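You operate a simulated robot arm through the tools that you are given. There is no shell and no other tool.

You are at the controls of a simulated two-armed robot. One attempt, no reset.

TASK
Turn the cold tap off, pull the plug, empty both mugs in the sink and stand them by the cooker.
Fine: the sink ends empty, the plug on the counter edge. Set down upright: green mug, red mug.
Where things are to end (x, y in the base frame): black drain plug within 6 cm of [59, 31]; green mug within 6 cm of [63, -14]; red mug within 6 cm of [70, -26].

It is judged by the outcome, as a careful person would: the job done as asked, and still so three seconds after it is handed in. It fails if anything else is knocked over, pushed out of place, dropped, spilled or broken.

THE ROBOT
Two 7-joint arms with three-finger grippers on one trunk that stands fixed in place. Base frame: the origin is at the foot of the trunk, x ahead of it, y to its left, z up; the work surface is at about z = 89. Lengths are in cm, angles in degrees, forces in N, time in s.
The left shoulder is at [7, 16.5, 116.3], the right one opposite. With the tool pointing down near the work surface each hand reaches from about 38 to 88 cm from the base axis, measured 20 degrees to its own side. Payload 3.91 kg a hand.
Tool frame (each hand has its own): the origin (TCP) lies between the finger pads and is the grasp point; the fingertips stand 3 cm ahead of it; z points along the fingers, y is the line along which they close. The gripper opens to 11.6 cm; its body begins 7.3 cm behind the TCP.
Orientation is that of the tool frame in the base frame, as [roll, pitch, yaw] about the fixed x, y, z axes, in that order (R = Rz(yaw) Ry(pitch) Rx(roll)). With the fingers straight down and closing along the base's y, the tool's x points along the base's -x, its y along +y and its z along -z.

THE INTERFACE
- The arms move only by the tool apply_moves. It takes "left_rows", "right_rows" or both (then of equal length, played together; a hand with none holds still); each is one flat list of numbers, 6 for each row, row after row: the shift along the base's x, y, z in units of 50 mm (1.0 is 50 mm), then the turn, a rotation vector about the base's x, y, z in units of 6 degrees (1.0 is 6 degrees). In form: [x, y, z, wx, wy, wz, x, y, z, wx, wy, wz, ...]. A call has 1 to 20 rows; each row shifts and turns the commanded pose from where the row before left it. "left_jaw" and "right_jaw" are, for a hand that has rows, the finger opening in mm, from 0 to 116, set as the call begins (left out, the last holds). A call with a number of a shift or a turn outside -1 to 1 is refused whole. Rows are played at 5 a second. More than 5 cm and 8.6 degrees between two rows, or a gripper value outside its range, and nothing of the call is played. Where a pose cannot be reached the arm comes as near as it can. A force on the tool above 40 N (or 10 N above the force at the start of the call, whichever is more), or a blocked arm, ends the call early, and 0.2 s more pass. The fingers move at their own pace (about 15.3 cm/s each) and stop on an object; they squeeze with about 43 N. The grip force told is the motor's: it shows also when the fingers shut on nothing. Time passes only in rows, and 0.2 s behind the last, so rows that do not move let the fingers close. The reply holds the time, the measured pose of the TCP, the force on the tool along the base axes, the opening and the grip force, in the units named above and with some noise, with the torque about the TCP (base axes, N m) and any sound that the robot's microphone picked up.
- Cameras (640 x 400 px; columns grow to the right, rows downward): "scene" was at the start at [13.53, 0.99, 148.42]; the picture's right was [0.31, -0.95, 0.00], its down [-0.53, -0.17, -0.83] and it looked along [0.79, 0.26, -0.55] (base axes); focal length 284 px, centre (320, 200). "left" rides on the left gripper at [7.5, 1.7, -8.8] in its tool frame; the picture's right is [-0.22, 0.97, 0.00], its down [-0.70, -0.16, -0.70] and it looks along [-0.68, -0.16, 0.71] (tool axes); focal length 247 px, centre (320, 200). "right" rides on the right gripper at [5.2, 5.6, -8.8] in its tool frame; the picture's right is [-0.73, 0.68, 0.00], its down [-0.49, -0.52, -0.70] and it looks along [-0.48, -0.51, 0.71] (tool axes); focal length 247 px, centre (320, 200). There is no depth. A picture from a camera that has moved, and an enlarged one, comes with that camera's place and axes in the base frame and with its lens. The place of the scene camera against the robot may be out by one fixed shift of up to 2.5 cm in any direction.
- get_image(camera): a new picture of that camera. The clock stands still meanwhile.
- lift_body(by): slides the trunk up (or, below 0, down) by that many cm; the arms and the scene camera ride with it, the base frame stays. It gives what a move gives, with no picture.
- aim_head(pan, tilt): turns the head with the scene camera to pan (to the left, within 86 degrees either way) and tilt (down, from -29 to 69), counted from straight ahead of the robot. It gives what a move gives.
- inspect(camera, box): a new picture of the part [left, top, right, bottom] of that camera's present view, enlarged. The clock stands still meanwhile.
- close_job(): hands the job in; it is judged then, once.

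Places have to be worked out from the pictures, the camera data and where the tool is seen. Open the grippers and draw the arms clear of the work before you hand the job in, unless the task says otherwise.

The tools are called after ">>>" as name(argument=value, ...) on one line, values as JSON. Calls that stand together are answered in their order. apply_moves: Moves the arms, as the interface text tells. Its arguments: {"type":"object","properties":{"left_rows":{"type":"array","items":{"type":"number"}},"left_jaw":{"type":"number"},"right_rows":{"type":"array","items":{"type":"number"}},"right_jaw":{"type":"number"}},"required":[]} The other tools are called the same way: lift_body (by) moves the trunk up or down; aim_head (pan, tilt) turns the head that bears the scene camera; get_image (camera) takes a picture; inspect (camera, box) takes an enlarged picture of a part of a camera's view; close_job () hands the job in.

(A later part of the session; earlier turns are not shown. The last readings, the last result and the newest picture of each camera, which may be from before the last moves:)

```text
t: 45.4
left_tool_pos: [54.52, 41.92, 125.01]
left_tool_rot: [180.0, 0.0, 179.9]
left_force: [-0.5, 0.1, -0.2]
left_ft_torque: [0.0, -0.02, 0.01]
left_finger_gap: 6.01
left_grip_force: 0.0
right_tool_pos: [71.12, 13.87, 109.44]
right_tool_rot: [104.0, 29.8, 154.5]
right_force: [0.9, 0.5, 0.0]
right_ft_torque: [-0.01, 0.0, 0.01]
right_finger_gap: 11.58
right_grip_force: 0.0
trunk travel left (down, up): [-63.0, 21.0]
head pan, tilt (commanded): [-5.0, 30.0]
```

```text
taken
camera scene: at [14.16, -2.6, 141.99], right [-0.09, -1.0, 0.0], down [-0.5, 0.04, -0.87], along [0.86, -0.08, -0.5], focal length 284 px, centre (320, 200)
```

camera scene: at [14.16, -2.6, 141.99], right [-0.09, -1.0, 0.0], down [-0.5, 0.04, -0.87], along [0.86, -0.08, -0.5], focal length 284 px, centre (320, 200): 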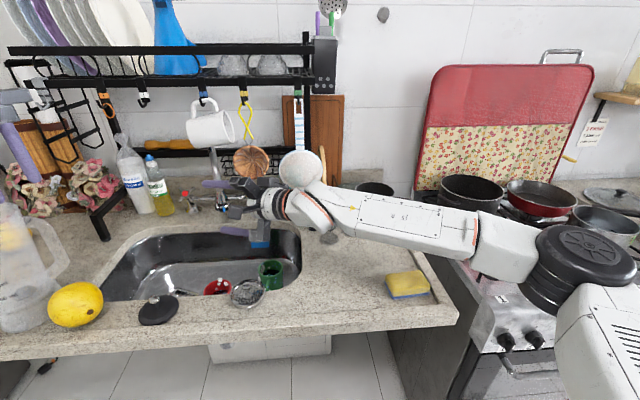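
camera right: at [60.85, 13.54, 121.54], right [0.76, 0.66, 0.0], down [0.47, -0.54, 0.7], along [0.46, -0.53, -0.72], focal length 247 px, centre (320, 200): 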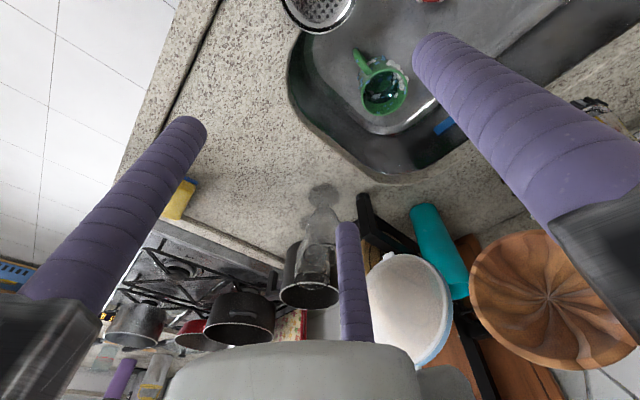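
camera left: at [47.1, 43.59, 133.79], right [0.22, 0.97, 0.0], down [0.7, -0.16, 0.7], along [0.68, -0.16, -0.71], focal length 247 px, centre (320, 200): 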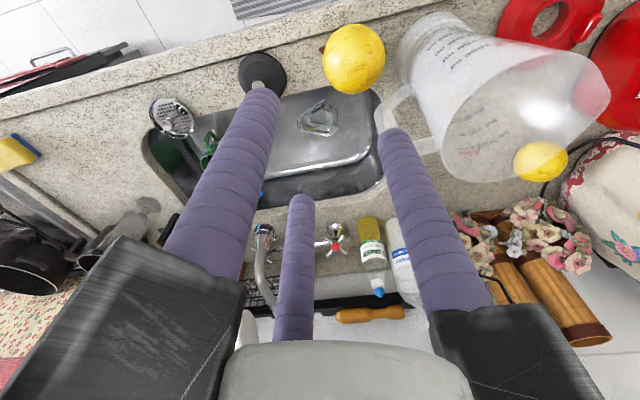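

The tilt works freely to 78°. I'll continue to about 112° to confirm a full pour is reachable.

>>> apply_moves(right_rows=[0, 0, 0, 0.84, -0.54, 0, 0, 0, 0, 0.84, -0.54, 0, 0, 0, 0, 0.84, -0.54, 0, 0, 0, 0, 0.84, -0.54, 0, 0, 0, 0, 0.84, -0.54, 0, 0, 0, 0, 0.84, -0.54, 0])

>>> get_image(camera="scene")

>>> get_image(camera="right")

```text
t: 46.8
left_tool_pos: [54.42, 41.91, 124.86]
left_tool_rot: [180.0, 0.0, -180.0]
left_force: [-0.6, 0.7, -0.6]
left_ft_torque: [-0.04, -0.01, 0.01]
left_finger_gap: 6.0
left_grip_force: 0.0
right_tool_pos: [71.2, 14.11, 109.46]
right_tool_rot: [62.8, 28.0, 133.9]
right_force: [0.2, -0.4, -0.9]
right_ft_torque: [-0.02, 0.05, -0.05]
right_finger_gap: 11.6
right_grip_force: 0.1
trunk travel left (down, up): [-63.0, 21.0]
head pan, tilt (commanded): [-5.0, 30.0]
```

```text
taken
camera scene: at [14.14, -2.52, 141.99], right [-0.09, -1.0, 0.0], down [-0.5, 0.04, -0.87], along [0.86, -0.08, -0.5], focal length 284 px, centre (320, 200)
```

scene: 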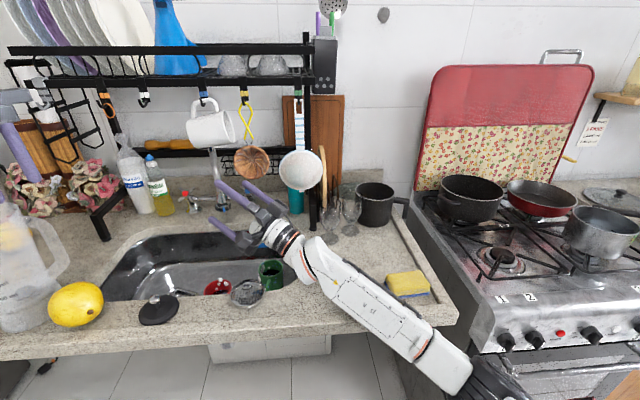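

```text
taken
camera right: at [60.12, 10.64, 107.81], right [0.03, -0.48, 0.88], down [0.28, -0.84, -0.46], along [0.96, 0.26, 0.11], focal length 247 px, centre (320, 200)
```

right: 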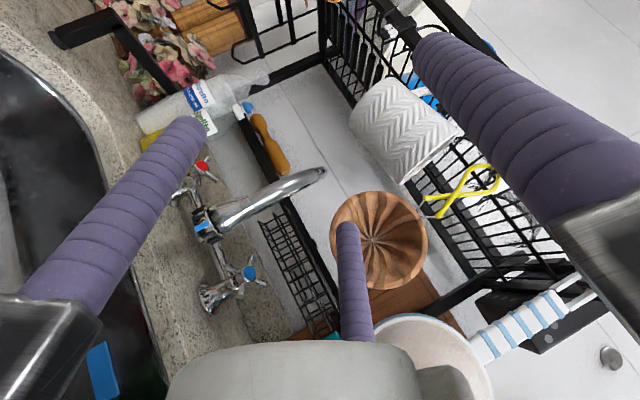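

A tilt of about 114° was reached with no obstruction, so pouring this way works. I'll reverse the tilt back to vertical.

>>> apply_moves(right_rows=[-0.03, -0.05, 0, -0.84, 0.54, 0, -0.03, -0.05, 0, -0.84, 0.54, 0, -0.03, -0.05, 0, -0.84, 0.54, 0, -0.03, -0.05, 0, -0.84, 0.54, 0, -0.03, -0.05, 0, -0.84, 0.54, 0, -0.03, -0.05, 0, -0.84, 0.54, 0, -0.03, -0.05, 0, -0.84, 0.54, 0, -0.03, -0.05, 0, -0.84, 0.54, 0, -0.03, -0.05, 0, -0.84, 0.54, 0, -0.03, -0.05, 0, -0.84, 0.54, 0, -0.03, -0.05, 0, -0.84, 0.54, 0, -0.03, -0.05, 0, -0.84, 0.54, 0, -0.03, -0.05, 0, -0.84, 0.54, 0, -0.03, -0.05, 0, -0.84, 0.54, 0, -0.03, -0.05, 0, -0.84, 0.54, 0, -0.03, -0.05, 0, -0.84, 0.54, 0, -0.03, -0.05, 0, -0.84, 0.54, 0, -0.03, -0.05, 0, -0.84, 0.54, 0, -0.03, -0.05, 0, -0.84, 0.54, 0])

>>> get_image(camera="right")

>>> get_image(camera="scene")

```text
t: 50.8
left_tool_pos: [54.52, 41.85, 124.8]
left_tool_rot: [-180.0, 0.0, 180.0]
left_force: [0.7, 0.8, -0.2]
left_ft_torque: [0.0, 0.01, -0.01]
left_finger_gap: 6.01
left_grip_force: 0.0
right_tool_pos: [68.8, 8.79, 109.73]
right_tool_rot: [179.5, -0.4, 177.4]
right_force: [-0.3, -0.4, 0.0]
right_ft_torque: [0.0, 0.01, 0.02]
right_finger_gap: 11.59
right_grip_force: 0.0
trunk travel left (down, up): [-63.0, 21.0]
head pan, tilt (commanded): [-5.0, 30.0]
```

```text
taken
camera right: at [63.85, 14.63, 118.58], right [0.76, 0.65, 0.0], down [0.47, -0.55, 0.69], along [0.45, -0.53, -0.72], focal length 247 px, centre (320, 200)
```

right: 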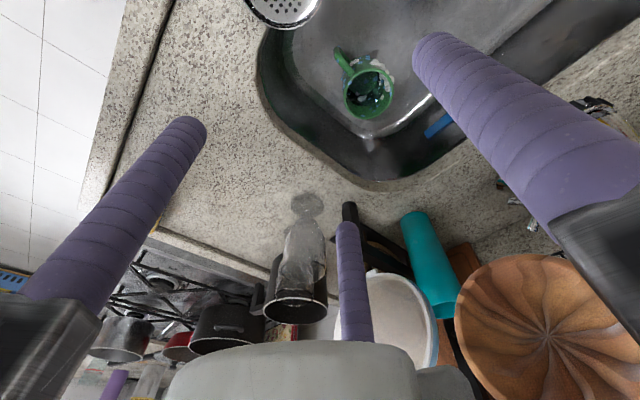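

```text
taken
camera scene: at [14.22, -2.55, 141.98], right [-0.09, -1.0, 0.0], down [-0.5, 0.04, -0.87], along [0.86, -0.08, -0.5], focal length 284 px, centre (320, 200)
```

scene: 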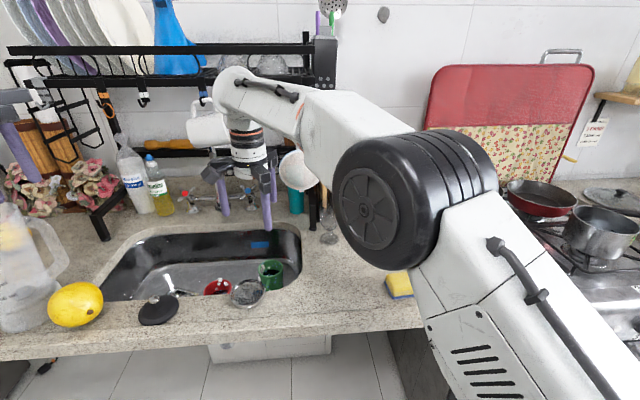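

I'm back to vertical. Next I'll come over the green mug with a 15° forward lean so the wrist stays clear of the mould, to about (72.4, 8.8, 101).

>>> apply_moves(right_rows=[0.24, 0, -0.56, 0, -0.833, 0, 0.24, 0, -0.56, 0, -0.833, 0, 0.24, 0, -0.56, 0, -0.833, 0])

>>> get_image(camera="right")

>>> get_image(camera="scene")

```text
t: 51.8
left_tool_pos: [54.45, 41.91, 124.93]
left_tool_rot: [-180.0, -0.1, 180.0]
left_force: [-0.4, -0.9, 0.2]
left_ft_torque: [0.0, 0.01, -0.03]
left_finger_gap: 5.99
left_grip_force: 0.0
right_tool_pos: [73.66, 6.08, 100.73]
right_tool_rot: [176.8, 13.2, 174.0]
right_force: [-0.6, 0.9, 0.8]
right_ft_torque: [0.01, -0.03, 0.01]
right_finger_gap: 11.59
right_grip_force: 0.1
trunk travel left (down, up): [-63.0, 21.0]
head pan, tilt (commanded): [-5.0, 30.0]
stopped in row 3 (right hand): the arm was blocked; the commanded pose is now the measured one
```

```text
taken
camera right: at [67.02, 11.91, 108.42], right [0.77, 0.6, 0.2], down [0.26, -0.59, 0.76], along [0.58, -0.53, -0.61], focal length 247 px, centre (320, 200)
```

right: 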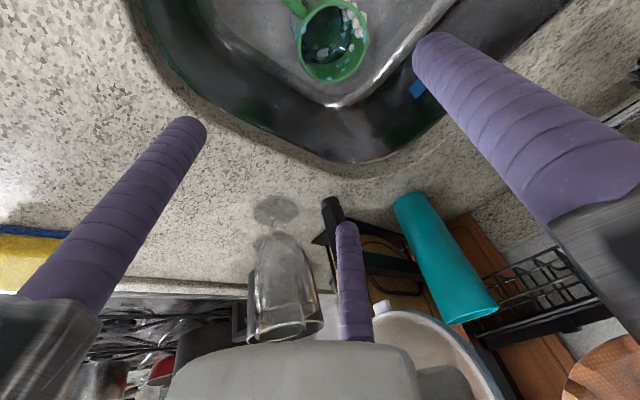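

```text
taken
camera scene: at [14.11, -2.6, 141.99], right [-0.09, -1.0, 0.0], down [-0.5, 0.04, -0.87], along [0.86, -0.08, -0.5], focal length 284 px, centre (320, 200)
```

scene: 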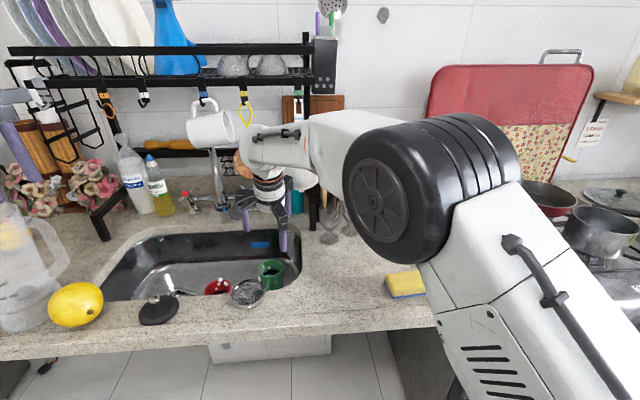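

The blockage there is a wrist joint limit, with no contact force. I'll back off and turn the hand about its own axis by -96°, which puts one finger forward and the handle gap at the rear, away from that limit.

>>> apply_moves(right_rows=[-0.4, 0.1, 0.15, 0, 0, 0, -0.4, 0.1, 0.15, 0, 0, 0, -0.4, 0.1, 0.15, 0, 0, 0, 0, 0, 0, 0.23, 0.03, -0.97, 0, 0, 0, 0.23, 0.03, -0.97, 0, 0, 0, 0.23, 0.03, -0.97, 0, 0, 0, 0.23, 0.03, -0.97, 0, 0, 0, 0.23, 0.03, -0.97, 0, 0, 0, 0.23, 0.03, -0.97, 0, 0, 0, 0.23, 0.03, -0.97, 0, 0, 0, 0.23, 0.03, -0.97, 0, 0, 0, 0.23, 0.03, -0.97, 0, 0, 0, 0.23, 0.03, -0.97, 0, 0, 0, 0.23, 0.03, -0.97, 0, 0, 0, 0.23, 0.03, -0.97, 0, 0, 0, 0.23, 0.03, -0.97, 0, 0, 0, 0.23, 0.03, -0.97, 0, 0, 0, 0.23, 0.03, -0.97, 0, 0, 0, 0.23, 0.03, -0.97])

>>> get_image(camera="right")

>>> get_image(camera="scene")

```text
t: 52.7
left_tool_pos: [54.38, 41.84, 125.03]
left_tool_rot: [179.9, 0.0, -180.0]
left_force: [0.5, 0.2, -0.2]
left_ft_torque: [0.0, -0.01, -0.03]
left_finger_gap: 6.0
left_grip_force: 0.2
right_tool_pos: [66.89, 5.92, 94.99]
right_tool_rot: [176.2, 4.4, 170.2]
right_force: [0.1, 0.2, -0.4]
right_ft_torque: [0.02, 0.03, -0.01]
right_finger_gap: 11.62
right_grip_force: 0.0
trunk travel left (down, up): [-63.0, 21.0]
head pan, tilt (commanded): [-5.0, 30.0]
stopped in row 4 (right hand): the arm was blocked; the commanded pose is now the measured one
```

```text
taken
camera right: at [62.03, 12.05, 103.74], right [0.83, 0.55, 0.1], down [0.33, -0.64, 0.7], along [0.45, -0.54, -0.71], focal length 247 px, centre (320, 200)
```

right: 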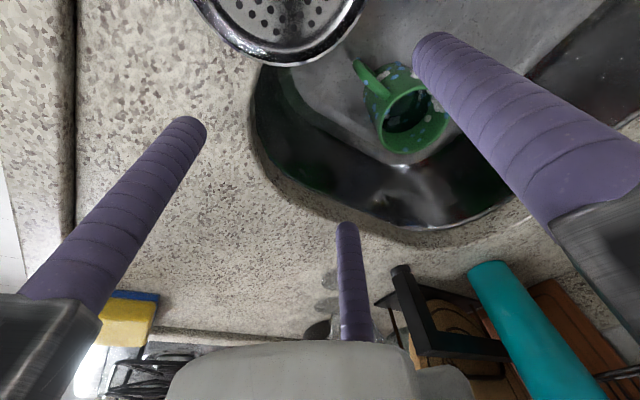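

```text
taken
camera scene: at [14.07, -2.63, 142.0], right [-0.09, -1.0, 0.0], down [-0.5, 0.04, -0.87], along [0.86, -0.08, -0.5], focal length 284 px, centre (320, 200)
```

scene: 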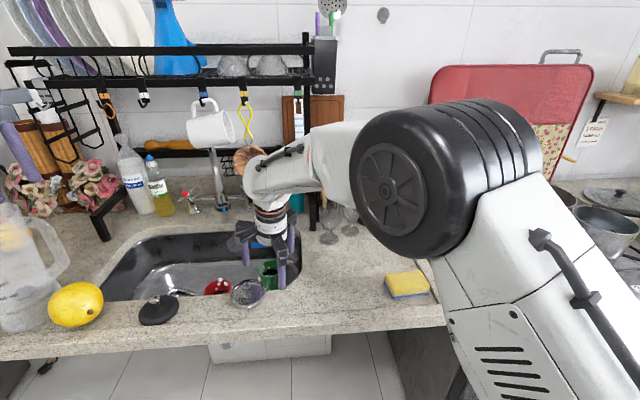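

The hand sank to z = 95 while blocked: the arm is in an awkward posture, though there is no contact. I'll lift straight up and yaw away from the limit in small steps.

>>> apply_moves(right_rows=[0, 0, 0.3, 0, 0, -0.8, 0, 0, 0.3, 0, 0, -0.8, 0, 0, 0.4, 0, 0, -0.8, 0, 0, 0.4, 0, 0, -0.8])

>>> get_image(camera="scene")

```text
t: 53.9
left_tool_pos: [54.54, 41.98, 124.89]
left_tool_rot: [179.9, 0.0, 180.0]
left_force: [-0.1, -0.1, -1.0]
left_ft_torque: [0.0, 0.01, -0.01]
left_finger_gap: 6.0
left_grip_force: 0.1
right_tool_pos: [67.58, 3.98, 99.32]
right_tool_rot: [176.0, 0.4, 148.9]
right_force: [0.4, 0.7, 0.5]
right_ft_torque: [0.03, 0.0, 0.01]
right_finger_gap: 11.61
right_grip_force: 0.0
trunk travel left (down, up): [-63.0, 21.0]
head pan, tilt (commanded): [-5.0, 30.0]
stopped in row 4 (right hand): the arm was blocked; the commanded pose is now the measured one
```

```text
taken
camera scene: at [14.12, -2.6, 141.99], right [-0.09, -1.0, 0.0], down [-0.5, 0.04, -0.87], along [0.86, -0.08, -0.5], focal length 284 px, centre (320, 200)
```

scene: 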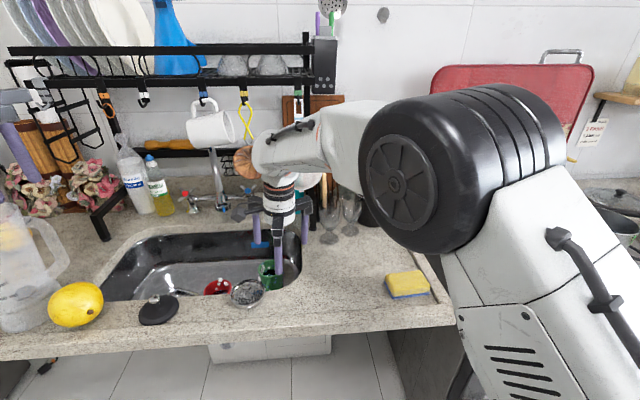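

>>> apply_moves(right_rows=[0, -0.2, 0.3, 0, 0, -0.8, 0, -0.2, 0.3, 0, 0, -0.8, 0, -0.2, 0.3, 0, 0, -0.8, 0, -0.2, 0.3, 0, 0, -0.8, 0, -0.2, 0.2, 0, 0, -0.8, 0, -0.2, 0.2, 0, 0, -0.8])

>>> get_image(camera="scene")

```text
t: 55.3
left_tool_pos: [54.45, 42.03, 124.99]
left_tool_rot: [180.0, 0.0, 180.0]
left_force: [0.1, -0.5, 0.3]
left_ft_torque: [0.0, 0.02, -0.01]
left_finger_gap: 5.97
left_grip_force: 0.0
right_tool_pos: [67.25, -1.73, 107.31]
right_tool_rot: [176.2, 0.8, 120.3]
right_force: [0.6, -0.4, -0.4]
right_ft_torque: [0.04, -0.02, -0.01]
right_finger_gap: 11.62
right_grip_force: 0.1
trunk travel left (down, up): [-63.0, 21.0]
head pan, tilt (commanded): [-5.0, 30.0]
```

```text
taken
camera scene: at [14.07, -2.59, 141.99], right [-0.09, -1.0, 0.0], down [-0.5, 0.04, -0.87], along [0.86, -0.08, -0.5], focal length 284 px, centre (320, 200)
```

scene: 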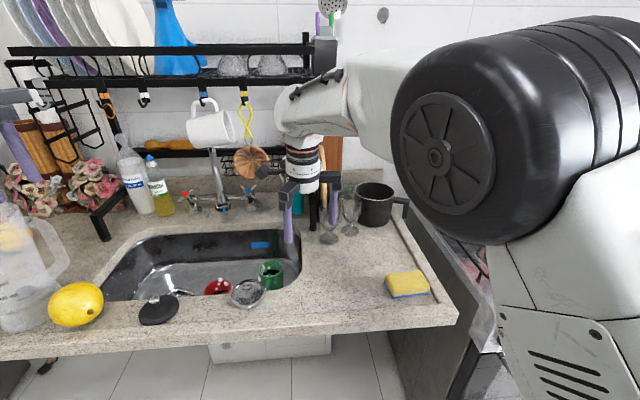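

The arm moves freely again, and the mould is undisturbed. I'll continue the yaw to put the single finger forward, at about (67, 6, 108).

>>> apply_moves(right_rows=[0, 0.2, 0, 0, 0, -0.9, 0, 0.25, 0, 0, 0, -0.9, 0, 0.25, 0, 0, 0, -0.9, 0, 0.25, 0, 0, 0, -0.9, 0, 0.25, 0, 0, 0, -0.9, 0, 0.25, 0, 0, 0, -0.9, 0, 0.25, 0, 0, 0, -0.9])

>>> get_image(camera="scene")

>>> get_image(camera="right")

```text
t: 57.1
left_tool_pos: [54.34, 41.98, 125.0]
left_tool_rot: [180.0, 0.0, -179.9]
left_force: [0.1, -0.6, -0.4]
left_ft_torque: [0.0, -0.03, -0.01]
left_finger_gap: 6.0
left_grip_force: 0.1
right_tool_pos: [69.21, 2.92, 110.3]
right_tool_rot: [176.7, -4.4, 78.8]
right_force: [-0.5, -0.2, 0.5]
right_ft_torque: [0.04, -0.02, 0.01]
right_finger_gap: 11.59
right_grip_force: 0.0
trunk travel left (down, up): [-63.0, 21.0]
head pan, tilt (commanded): [-5.0, 30.0]
stopped in row 7 (right hand): the arm was blocked; the commanded pose is now the measured one
```

```text
taken
camera scene: at [14.1, -2.61, 141.99], right [-0.09, -1.0, 0.0], down [-0.5, 0.04, -0.87], along [0.86, -0.08, -0.5], focal length 284 px, centre (320, 200)
```

scene: 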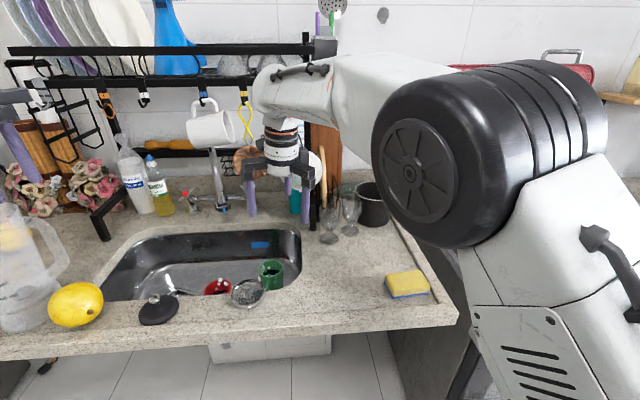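

```text
taken
camera right: at [74.99, 6.45, 119.78], right [0.52, -0.85, -0.02], down [-0.66, -0.42, 0.63], along [-0.54, -0.32, -0.78], focal length 247 px, centre (320, 200)
```

right: 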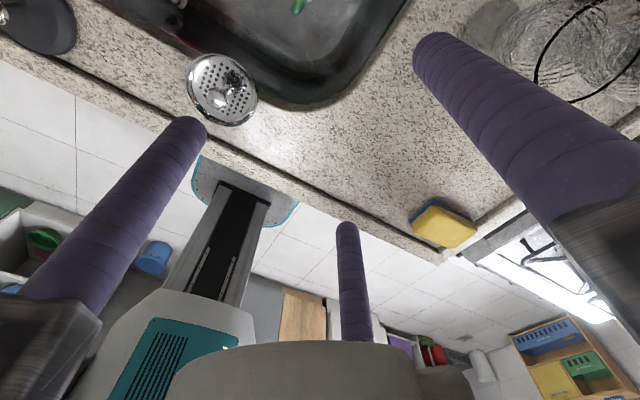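

Both mugs are at the edge of the right arm's stretch but easy for the left arm, so I'll use the left for grasping and pouring. I'll park the right arm to its own side first.

>>> apply_moves(right_rows=[-0.2, -0.6, 0.2, 0, 0, 0.3, -0.2, -0.8, 0.3, 0, 0, 0.3, -0.25, -0.9, 0.3, 0, 0, 0.3, -0.25, -0.9, 0.3, 0, 0, 0.3, -0.25, -0.9, 0.3, 0, 0, 0.3, -0.2, -0.6, 0.2, 0, 0, 0.3], right_jaw=60)

>>> aim_head(pan=12, tilt=36)

>>> get_image(camera="scene")

```text
t: 58.5
left_tool_pos: [54.33, 42.04, 125.08]
left_tool_rot: [179.9, -0.1, -180.0]
left_force: [0.8, -0.4, 0.0]
left_ft_torque: [0.0, -0.05, 0.01]
left_finger_gap: 5.99
left_grip_force: 0.1
right_tool_pos: [62.18, -20.63, 118.24]
right_tool_rot: [176.7, -4.2, 89.8]
right_force: [-0.7, -0.3, 0.2]
right_ft_torque: [-0.02, -0.01, -0.02]
right_finger_gap: 6.04
right_grip_force: 0.1
trunk travel left (down, up): [-63.0, 21.0]
head pan, tilt (commanded): [-5.0, 30.0]
```

```text
t: 59.3
left_tool_pos: [54.48, 42.06, 124.84]
left_tool_rot: [-179.9, 0.0, 179.9]
left_force: [0.7, 0.1, 0.5]
left_ft_torque: [-0.01, -0.01, 0.04]
left_finger_gap: 6.02
left_grip_force: 0.0
right_tool_pos: [62.4, -20.52, 118.37]
right_tool_rot: [176.7, -4.1, 89.7]
right_force: [0.1, 0.6, -0.3]
right_ft_torque: [0.01, 0.0, 0.01]
right_finger_gap: 6.01
right_grip_force: 0.0
trunk travel left (down, up): [-63.0, 21.0]
head pan, tilt (commanded): [12.0, 36.0]
```

```text
taken
camera scene: at [13.67, 0.04, 141.06], right [0.21, -0.98, 0.0], down [-0.58, -0.12, -0.81], along [0.79, 0.17, -0.59], focal length 284 px, centre (320, 200)
```

scene: 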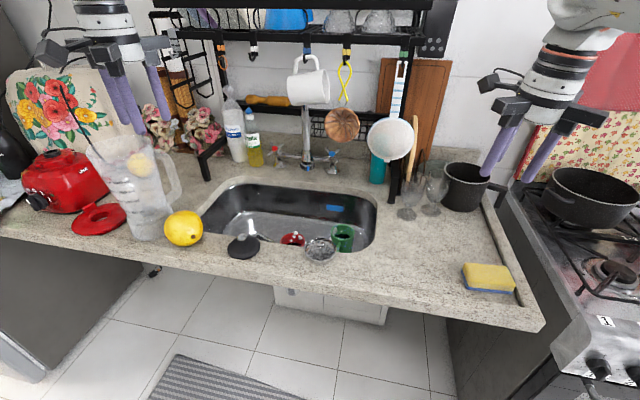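

The left hand goes over the red mug next. I'll open it and bring it to about (64, 25, 109) for a look.

>>> apply_moves(left_rows=[0.3, -0.5, -0.4, 0, 0, 0, 0.4, -0.7, -0.7, 0, 0, 0, 0.4, -0.7, -0.7, 0, 0, 0, 0.4, -0.7, -0.7, 0, 0, 0, 0.4, -0.7, -0.7, 0, 0, 0], left_jaw=116)

>>> get_image(camera="left")

>>> inspect(camera="left", box=[200, 0, 420, 160])

>>> inspect(camera="scene", box=[260, 200, 380, 290])

```text
refused: row 2 steps farther than a row can; nothing moved
```

```text
taken
camera left: at [47.09, 43.61, 133.8], right [0.22, 0.97, 0.0], down [0.7, -0.16, 0.7], along [0.68, -0.16, -0.71], focal length 247 px, centre (320, 200)
```

left: 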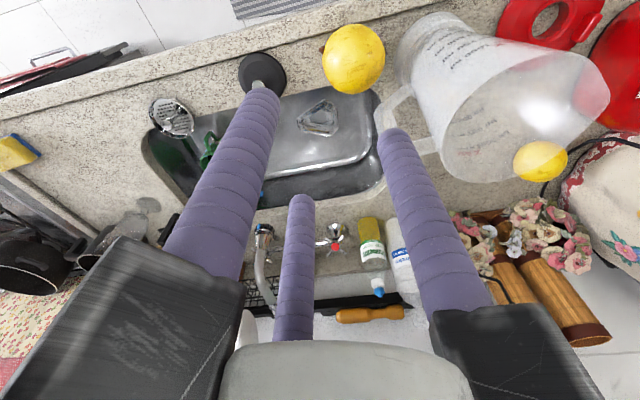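

```text
2.50 times, centred on (310, 80) of left
camera zoom: at [47.09, 43.61, 133.8], right [0.22, 0.97, 0.0], down [0.7, -0.16, 0.7], along [0.68, -0.16, -0.71], focal length 617 px, centre (345, 500)
```

zoom: 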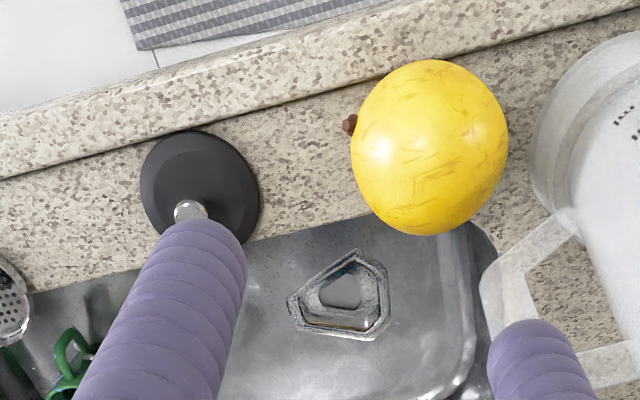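

```text
4.44 times, centred on (320, 245) of scene
camera zoom: at [13.67, 0.04, 141.06], right [0.21, -0.98, 0.0], down [-0.58, -0.12, -0.81], along [0.79, 0.17, -0.59], focal length 1260 px, centre (320, 0)
```

zoom: 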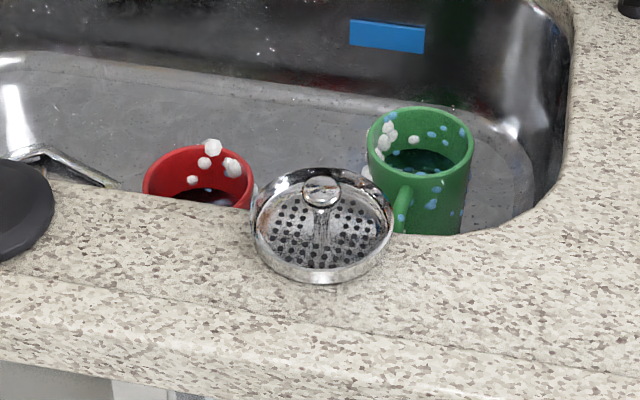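

The row length was over the limit. I'll resend it with shorter steps.

>>> apply_moves(left_rows=[0.33, -0.57, -0.53, 0, 0, 0, 0.33, -0.57, -0.53, 0, 0, 0, 0.33, -0.57, -0.53, 0, 0, 0, 0.33, -0.57, -0.53, 0, 0, 0, 0.33, -0.57, -0.53, 0, 0, 0, 0.33, -0.57, -0.53, 0, 0, 0], left_jaw=116)

>>> get_image(camera="left")

>>> inspect(camera="left", box=[200, 0, 420, 160])

```text
t: 60.7
left_tool_pos: [64.38, 24.63, 108.81]
left_tool_rot: [-180.0, 0.0, -179.9]
left_force: [0.6, -0.4, -0.2]
left_ft_torque: [0.0, 0.02, 0.01]
left_finger_gap: 11.59
left_grip_force: 0.0
right_tool_pos: [62.51, -20.73, 118.2]
right_tool_rot: [176.7, -4.2, 89.8]
right_force: [0.1, -0.1, 1.1]
right_ft_torque: [0.01, 0.03, 0.02]
right_finger_gap: 6.02
right_grip_force: 0.1
trunk travel left (down, up): [-63.0, 21.0]
head pan, tilt (commanded): [12.0, 36.0]
```

```text
taken
camera left: at [57.07, 26.2, 117.64], right [0.22, 0.97, 0.0], down [0.7, -0.16, 0.7], along [0.68, -0.16, -0.71], focal length 247 px, centre (320, 200)
```

left: 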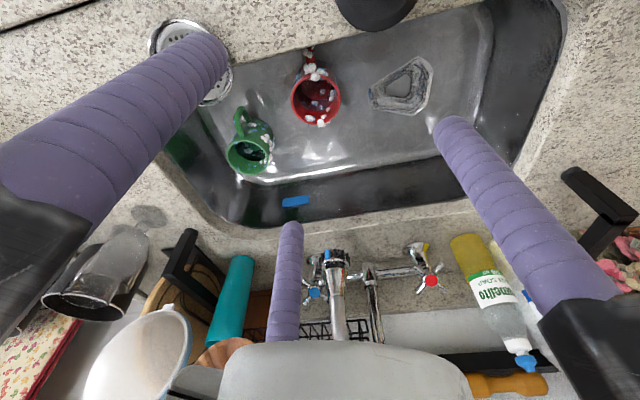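

```text
2.50 times, centred on (310, 80) of left
camera zoom: at [57.07, 26.2, 117.64], right [0.22, 0.97, 0.0], down [0.7, -0.16, 0.7], along [0.68, -0.16, -0.71], focal length 617 px, centre (345, 500)
```

zoom: 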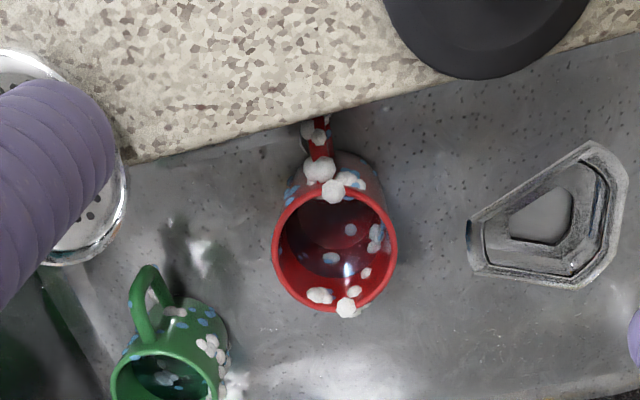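

The red mug's rim is at about (71.2, 22.2, 82.2), radius 3.7, handle at azimuth 173°. To keep the rails clear of the strainer, plug and counter edge I need the left hand turned by about +160°. I'll try that turn here in free space.

>>> apply_moves(left_rows=[0, 0, 0.05, 0, 0, 1, 0, 0, 0.05, 0, 0, 1, 0, 0, 0.05, 0, 0, 1, 0, 0, 0.05, 0, 0, 1, 0, 0, 0, 0, 0, 1, 0, 0, 0, 0, 0, 1, 0, 0, 0, 0, 0, 1, 0, 0, 0, 0, 0, 1, 0, 0, 0, 0, 0, 1, 0, 0, 0, 0, 0, 1, 0, 0, 0, 0, 0, 1, 0, 0, 0, 0, 0, 1, 0, 0, 0, 0, 0, 1, 0, 0, 0, 0, 0, 1, 0, 0, 0, 0, 0, 1, 0, 0, 0, 0, 0, 1, 0, 0, 0, 0, 0, 1, 0, 0, 0, 0, 0, 1, 0, 0, 0, 0, 0, 1, 0, 0, 0, 0, 0, 1])

>>> get_image(camera="scene")

>>> get_image(camera="left")

```text
t: 64.9
left_tool_pos: [64.24, 24.94, 110.05]
left_tool_rot: [179.9, 0.0, -60.0]
left_force: [-0.1, -0.1, -0.4]
left_ft_torque: [0.01, 0.01, -0.01]
left_finger_gap: 11.59
left_grip_force: 0.0
right_tool_pos: [62.27, -20.68, 118.27]
right_tool_rot: [176.7, -4.1, 89.8]
right_force: [-0.4, -0.7, 0.3]
right_ft_torque: [-0.01, 0.02, -0.01]
right_finger_gap: 6.01
right_grip_force: 0.0
trunk travel left (down, up): [-63.0, 21.0]
head pan, tilt (commanded): [12.0, 36.0]
```

```text
taken
camera scene: at [13.66, 0.02, 141.06], right [0.21, -0.98, 0.0], down [-0.58, -0.12, -0.81], along [0.79, 0.17, -0.59], focal length 284 px, centre (320, 200)
```

scene: 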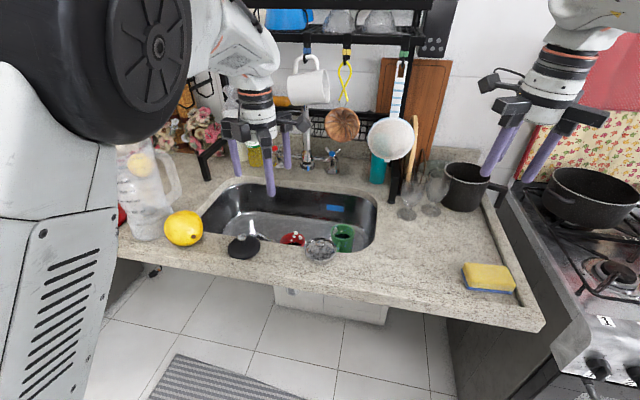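

```text
taken
camera left: at [66.66, 17.49, 118.92], right [-0.96, -0.3, 0.0], down [-0.21, 0.68, 0.7], along [-0.21, 0.67, -0.71], focal length 247 px, centre (320, 200)
```

left: 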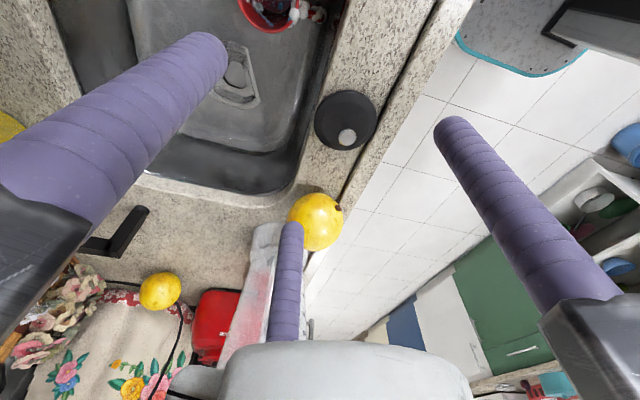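

The left wrist turns freely that way. I'll add the remaining 40° while moving to above the red mug at (71.2, 22.2, 95).

>>> apply_moves(left_rows=[0.1, -0.08, -0.2, 0, 0, 0.95, 0.2, -0.08, -0.3, 0, 0, 0.95, 0.2, -0.08, -0.4, 0, 0, 0.95, 0.2, -0.08, -0.4, 0, 0, 0.95, 0.2, -0.08, -0.5, 0, 0, 0.95, 0.25, -0.08, -0.5, 0, 0, 0.95, 0.25, -0.07, -0.6, 0, 0, 0.95])

>>> get_image(camera="scene")

>>> get_image(camera="left")

```text
t: 66.5
left_tool_pos: [71.39, 22.06, 95.31]
left_tool_rot: [179.8, 0.2, -20.1]
left_force: [-0.3, -0.1, 0.0]
left_ft_torque: [-0.01, 0.04, 0.02]
left_finger_gap: 11.62
left_grip_force: 0.0
right_tool_pos: [62.45, -20.57, 118.26]
right_tool_rot: [176.7, -4.1, 89.8]
right_force: [0.8, 0.9, -0.2]
right_ft_torque: [0.01, 0.05, 0.02]
right_finger_gap: 5.98
right_grip_force: 0.1
trunk travel left (down, up): [-63.0, 21.0]
head pan, tilt (commanded): [12.0, 36.0]
```

```text
taken
camera scene: at [13.83, 0.06, 141.04], right [0.21, -0.98, 0.0], down [-0.58, -0.12, -0.81], along [0.79, 0.17, -0.59], focal length 284 px, centre (320, 200)
```

scene: 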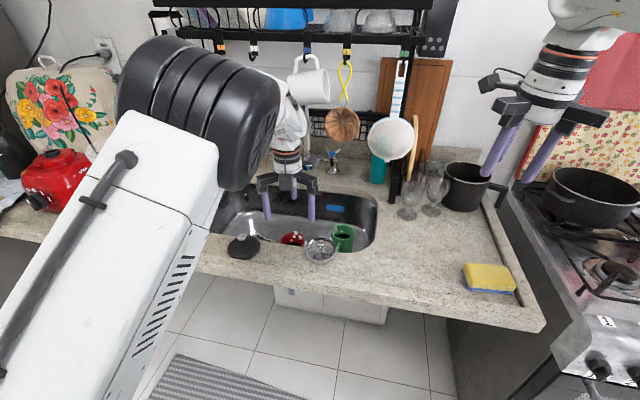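

```text
taken
camera left: at [77.95, 17.83, 104.14], right [-0.54, -0.84, 0.0], down [-0.6, 0.39, 0.7], along [-0.59, 0.38, -0.71], focal length 247 px, centre (320, 200)
```

left: 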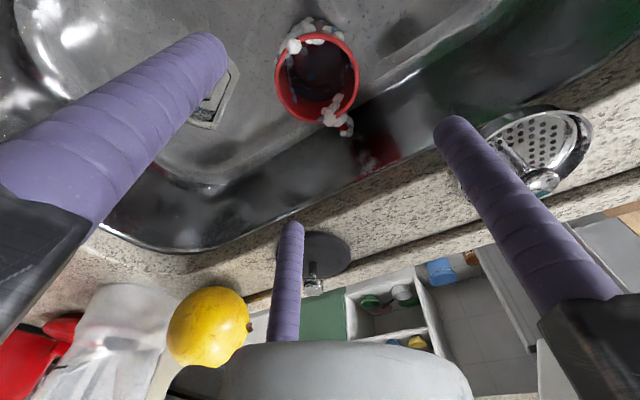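

The red mug is nearly centred under the hand (target axis about (71.6, 22.05)). I'll lower to just above the rim and check again.

>>> apply_moves(left_rows=[0.03, 0, -0.6, 0, 0, 0, 0.02, 0, -0.6, 0, 0, 0, 0, 0, -0.5, 0, 0, 0])

>>> get_image(camera="left")

>>> get_image(camera="scene")

```text
t: 67.3
left_tool_pos: [71.74, 22.15, 87.05]
left_tool_rot: [180.0, 0.0, -20.1]
left_force: [-0.7, 0.0, 0.3]
left_ft_torque: [-0.01, -0.01, 0.0]
left_finger_gap: 11.61
left_grip_force: 0.0
right_tool_pos: [62.39, -20.59, 118.24]
right_tool_rot: [176.7, -4.1, 89.7]
right_force: [-0.1, -0.3, -0.8]
right_ft_torque: [0.01, 0.02, 0.01]
right_finger_gap: 5.99
right_grip_force: 0.0
trunk travel left (down, up): [-63.0, 21.0]
head pan, tilt (commanded): [12.0, 36.0]
```

```text
taken
camera left: at [78.26, 17.91, 95.89], right [-0.55, -0.84, 0.0], down [-0.6, 0.39, 0.7], along [-0.59, 0.38, -0.71], focal length 247 px, centre (320, 200)
```

left: 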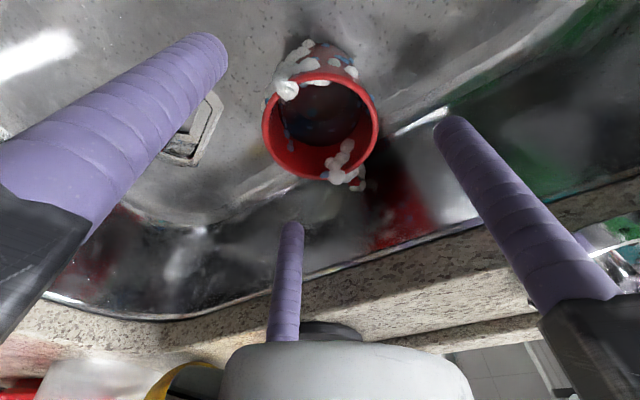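

```text
taken
camera scene: at [13.67, 0.04, 141.06], right [0.21, -0.98, 0.0], down [-0.58, -0.12, -0.81], along [0.79, 0.17, -0.59], focal length 284 px, centre (320, 200)
```

scene: 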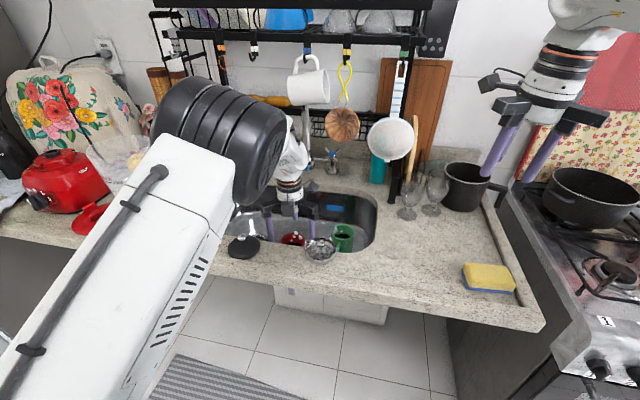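

The predicted rim for (71.65, 22.05, 82.2) matches the picture, so the hand is centred. I'll lower the fingers around the mug.

>>> apply_moves(left_rows=[-0.01, -0.01, -0.45, 0, 0, 0, 0, 0, -0.45, 0, 0, 0, 0, 0, -0.4, 0, 0, 0])

>>> get_image(camera="left")

```text
t: 68.1
left_tool_pos: [71.78, 22.16, 80.48]
left_tool_rot: [179.9, 0.0, -20.1]
left_force: [1.7, -0.4, 0.3]
left_ft_torque: [-0.01, 0.0, 0.0]
left_finger_gap: 11.6
left_grip_force: 0.1
right_tool_pos: [62.5, -20.55, 118.27]
right_tool_rot: [176.8, -4.1, 89.8]
right_force: [-0.8, -0.2, -0.8]
right_ft_torque: [0.03, 0.01, -0.03]
right_finger_gap: 6.0
right_grip_force: 0.0
trunk travel left (down, up): [-63.0, 21.0]
head pan, tilt (commanded): [12.0, 36.0]
```

```text
taken
camera left: at [78.22, 17.94, 89.32], right [-0.55, -0.84, 0.0], down [-0.6, 0.39, 0.7], along [-0.59, 0.38, -0.71], focal length 247 px, centre (320, 200)
```

left: 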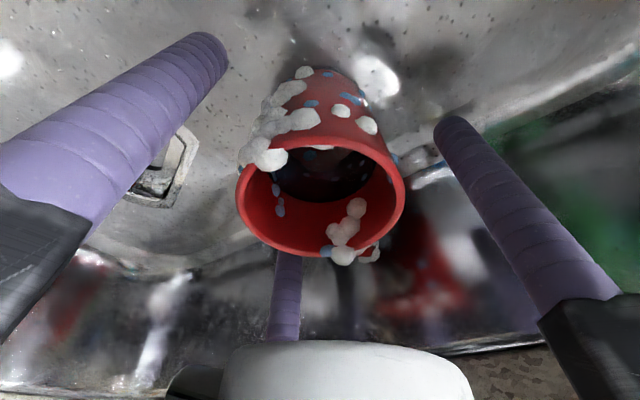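

All three fingers are around the mug and the handle is between two of them. I'll close the grip.

>>> apply_moves(left_rows=[0, 0, 0, 0, 0, 0, 0, 0, 0, 0, 0, 0, 0, 0, 0, 0, 0, 0], left_jaw=0)

>>> get_image(camera="left")

```text
t: 68.9
left_tool_pos: [71.63, 22.15, 80.59]
left_tool_rot: [-180.0, 0.0, -20.1]
left_force: [0.1, 0.9, 0.7]
left_ft_torque: [0.0, -0.06, -0.04]
left_finger_gap: 7.29
left_grip_force: 43.0
right_tool_pos: [62.37, -20.68, 118.24]
right_tool_rot: [176.6, -4.1, 89.8]
right_force: [-1.0, -0.3, 0.6]
right_ft_torque: [0.01, 0.01, 0.02]
right_finger_gap: 5.99
right_grip_force: 0.0
trunk travel left (down, up): [-63.0, 21.0]
head pan, tilt (commanded): [12.0, 36.0]
```

```text
taken
camera left: at [78.17, 17.94, 89.37], right [-0.55, -0.84, 0.0], down [-0.6, 0.39, 0.7], along [-0.59, 0.38, -0.71], focal length 247 px, centre (320, 200)
```

left: 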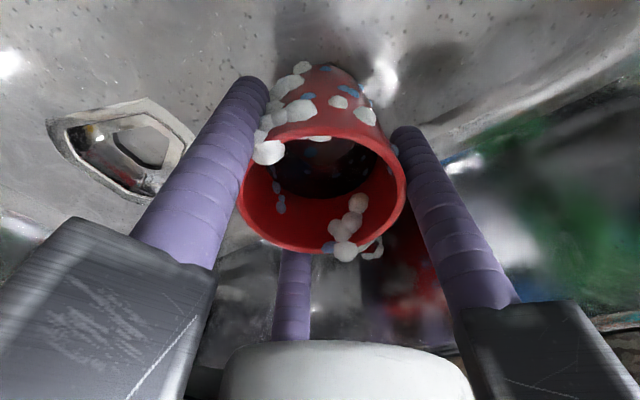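

The red mug is gripped (7.29 cm). I'll lift it slowly straight up out of the sink.

>>> apply_moves(left_rows=[0, 0, 0.2, 0, 0, 0, 0, 0, 0.4, 0, 0, 0, 0, 0, 0.5, 0, 0, 0, 0, 0, 0.5, 0, 0, 0, 0, 0, 0.5, 0, 0, 0, 0, 0, 0.5, 0, 0, 0, 0, 0, 0.5, 0, 0, 0, 0, 0, 0.5, 0, 0, 0])

>>> get_image(camera="left")

>>> get_image(camera="scene")

```text
t: 70.7
left_tool_pos: [71.68, 22.05, 98.68]
left_tool_rot: [-180.0, 0.0, -20.1]
left_force: [-0.3, -0.2, -2.4]
left_ft_torque: [0.0, 0.01, 0.0]
left_finger_gap: 7.28
left_grip_force: 42.6
right_tool_pos: [62.29, -20.61, 118.34]
right_tool_rot: [176.7, -4.2, 89.8]
right_force: [0.4, -0.3, 0.1]
right_ft_torque: [0.0, -0.04, -0.03]
right_finger_gap: 6.02
right_grip_force: 0.0
trunk travel left (down, up): [-63.0, 21.0]
head pan, tilt (commanded): [12.0, 36.0]
```

```text
taken
camera left: at [78.24, 17.84, 107.55], right [-0.55, -0.84, 0.0], down [-0.6, 0.39, 0.7], along [-0.59, 0.38, -0.71], focal length 247 px, centre (320, 200)
```

left: 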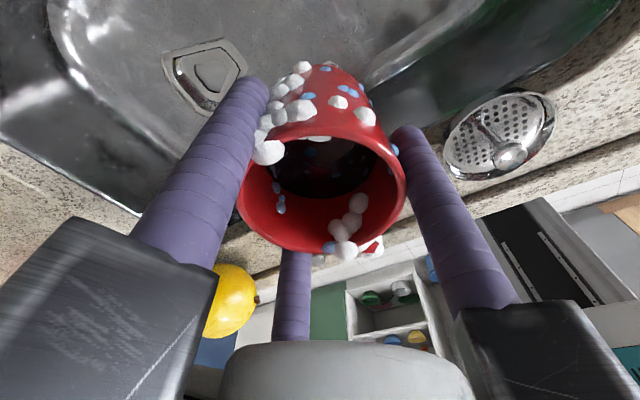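

```text
taken
camera scene: at [13.63, -0.04, 141.06], right [0.21, -0.98, 0.0], down [-0.57, -0.12, -0.81], along [0.79, 0.17, -0.59], focal length 284 px, centre (320, 200)
```

scene: 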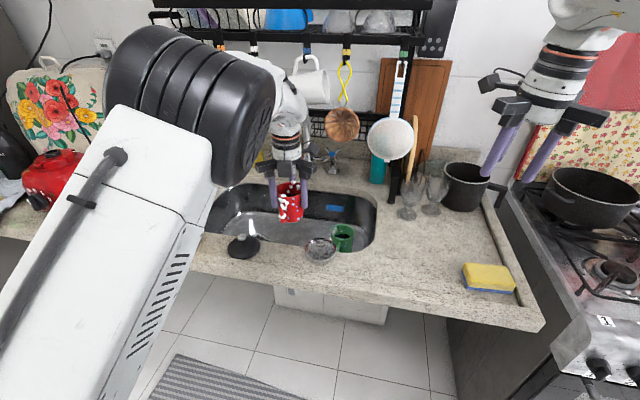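

The red mug is up (about 2.4 N). I'll carry it toward the sink's right half at about (71, 11, 110), where tilting keeps the arm clear of the fruit and plug.

>>> apply_moves(left_rows=[0, -0.2, 0.35, 0, 0, 0, 0, -0.4, 0.45, 0, 0, 0, 0, -0.5, 0.45, 0, 0, 0, 0, -0.5, 0.45, 0, 0, 0, -0.05, -0.4, 0.35, 0, 0, 0, -0.05, -0.2, 0.2, 0, 0, 0])

>>> get_image(camera="scene")

```text
t: 72.1
left_tool_pos: [71.69, 20.82, 103.21]
left_tool_rot: [177.5, -1.0, -18.2]
left_force: [-0.4, 1.0, -2.5]
left_ft_torque: [0.02, -0.01, 0.01]
left_finger_gap: 7.3
left_grip_force: 43.2
left hand out of reach, approached as far as the arm can: row 3, 4, 5, 6
right_tool_pos: [62.36, -20.61, 118.28]
right_tool_rot: [176.8, -4.0, 89.8]
right_force: [0.2, -0.2, 0.2]
right_ft_torque: [-0.01, -0.02, 0.04]
right_finger_gap: 6.01
right_grip_force: 0.0
trunk travel left (down, up): [-63.0, 21.0]
head pan, tilt (commanded): [12.0, 36.0]
```

```text
taken
camera scene: at [13.71, 0.05, 141.05], right [0.21, -0.98, 0.0], down [-0.58, -0.12, -0.81], along [0.79, 0.17, -0.59], focal length 284 px, centre (320, 200)
```

scene: 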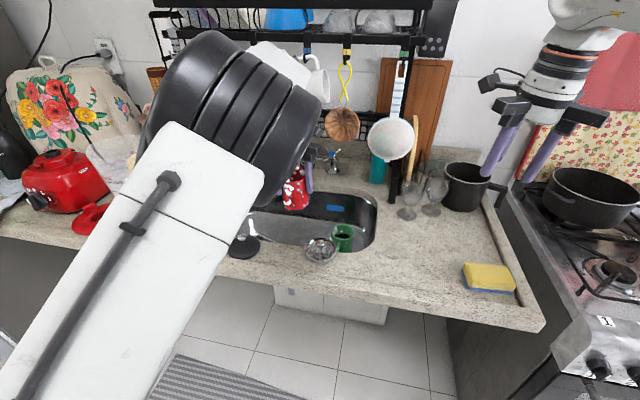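

The left arm's elbow has drifted inboard and limits it here, so the commanded pose ran ahead of the hand. I'll bring the command back, then unwind the yaw with the mug held upright to swing the elbow out again.

>>> apply_moves(left_rows=[0, 0.5, -0.3, 0, 0, 0, 0, 0.5, -0.3, 0, 0, 0, 0, 0.5, -0.3, 0, 0, 0, 0, 0.5, -0.3, 0, 0, 0, 0, 0, 0, 0, 0, -0.6, 0, 0, 0, 0, 0, -0.8, 0, 0, 0, 0, 0, -0.8, 0, 0, 0, 0, 0, -0.8, 0, 0, 0, 0, 0, -0.8, 0, 0, 0, 0, 0, -0.8])

>>> get_image(camera="scene")

```text
t: 74.3
left_tool_pos: [71.47, 28.41, 97.23]
left_tool_rot: [180.0, 0.1, -47.8]
left_force: [-0.3, 0.3, -2.5]
left_ft_torque: [-0.01, -0.02, -0.01]
left_finger_gap: 7.34
left_grip_force: 42.4
right_tool_pos: [62.43, -20.5, 118.29]
right_tool_rot: [176.6, -4.1, 89.9]
right_force: [-0.2, -0.4, -0.5]
right_ft_torque: [0.01, -0.01, 0.01]
right_finger_gap: 5.97
right_grip_force: 0.0
trunk travel left (down, up): [-63.0, 21.0]
head pan, tilt (commanded): [12.0, 36.0]
```

```text
taken
camera scene: at [13.69, 0.06, 141.05], right [0.21, -0.98, 0.0], down [-0.58, -0.12, -0.81], along [0.79, 0.17, -0.59], focal length 284 px, centre (320, 200)
```

scene: 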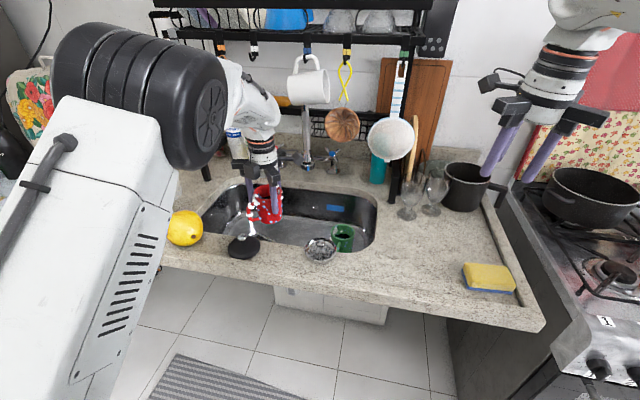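

The elbow is swinging back out. I'll continue unwinding and raise the mug to about z = 106.

>>> apply_moves(left_rows=[0, 0, 0.1, 0, 0, -0.9, 0, 0, 0.15, 0, 0, -0.9, 0, 0, 0.2, 0, 0, -0.9, 0, 0, 0.2, 0, 0, -0.9, 0, 0, 0.2, 0, 0, -0.9, 0, 0, 0.2, 0, 0, -0.9, 0, 0, 0.2, 0, 0, -0.9, 0, 0, 0.2, 0, 0, -0.9, 0, 0, 0.2, 0, 0, -0.9, 0, 0, 0.2, 0, 0, -0.9, 0, 0, 0.1, 0, 0, -0.9, 0, 0, 0, 0, 0, -0.9, 0, 0, 0, 0, 0, -0.9, 0, 0, 0, 0, 0, -0.9])

>>> get_image(camera="scene")

```text
t: 77.3
left_tool_pos: [71.37, 28.19, 107.02]
left_tool_rot: [179.9, 0.0, -123.4]
left_force: [-0.5, -0.4, -2.5]
left_ft_torque: [0.0, 0.02, -0.01]
left_finger_gap: 7.3
left_grip_force: 42.6
right_tool_pos: [62.34, -20.6, 118.38]
right_tool_rot: [176.7, -4.1, 89.9]
right_force: [0.0, 0.0, 0.7]
right_ft_torque: [-0.02, 0.0, 0.03]
right_finger_gap: 6.02
right_grip_force: 0.1
trunk travel left (down, up): [-63.0, 21.0]
head pan, tilt (commanded): [12.0, 36.0]
```

```text
taken
camera scene: at [13.69, 0.05, 141.05], right [0.21, -0.98, 0.0], down [-0.58, -0.12, -0.81], along [0.79, 0.17, -0.59], focal length 284 px, centre (320, 200)
```

scene: 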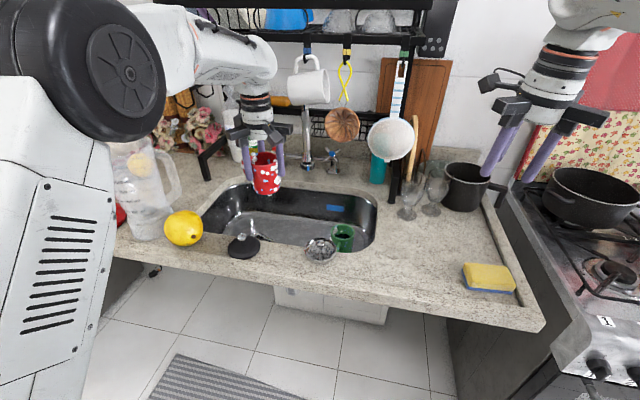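

The elbow is out again. I'll move the mug to the pouring spot at about (71, 13, 110).

>>> apply_moves(left_rows=[0, -0.3, 0.1, 0, 0, 0, 0, -0.5, 0.1, 0, 0, 0, 0, -0.6, 0.1, 0, 0, 0, 0, -0.6, 0.1, 0, 0, 0, 0, -0.6, 0.1, 0, 0, 0, 0, -0.4, 0.1, 0, 0, 0])

>>> get_image(camera="scene")

```text
t: 78.7
left_tool_pos: [71.29, 13.21, 109.74]
left_tool_rot: [-180.0, 0.1, -123.3]
left_force: [0.1, 0.5, -2.0]
left_ft_torque: [-0.02, -0.01, 0.03]
left_finger_gap: 7.28
left_grip_force: 42.7
right_tool_pos: [62.47, -20.52, 118.34]
right_tool_rot: [176.8, -4.2, 89.8]
right_force: [0.2, 0.2, 1.1]
right_ft_torque: [0.03, -0.01, 0.01]
right_finger_gap: 6.0
right_grip_force: 0.0
trunk travel left (down, up): [-63.0, 21.0]
head pan, tilt (commanded): [12.0, 36.0]
```

```text
taken
camera scene: at [13.69, -0.03, 141.05], right [0.21, -0.98, 0.0], down [-0.58, -0.12, -0.81], along [0.79, 0.17, -0.59], focal length 284 px, centre (320, 200)
```

scene: 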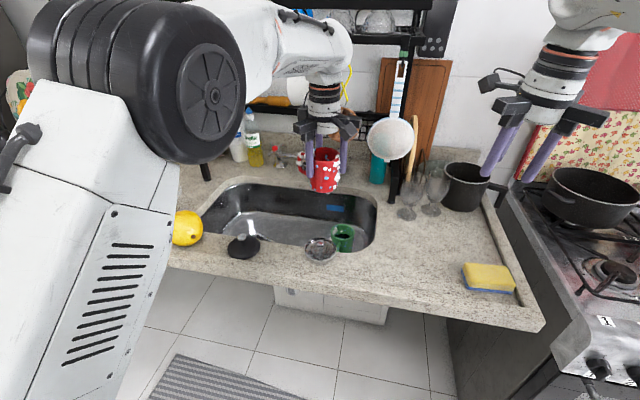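

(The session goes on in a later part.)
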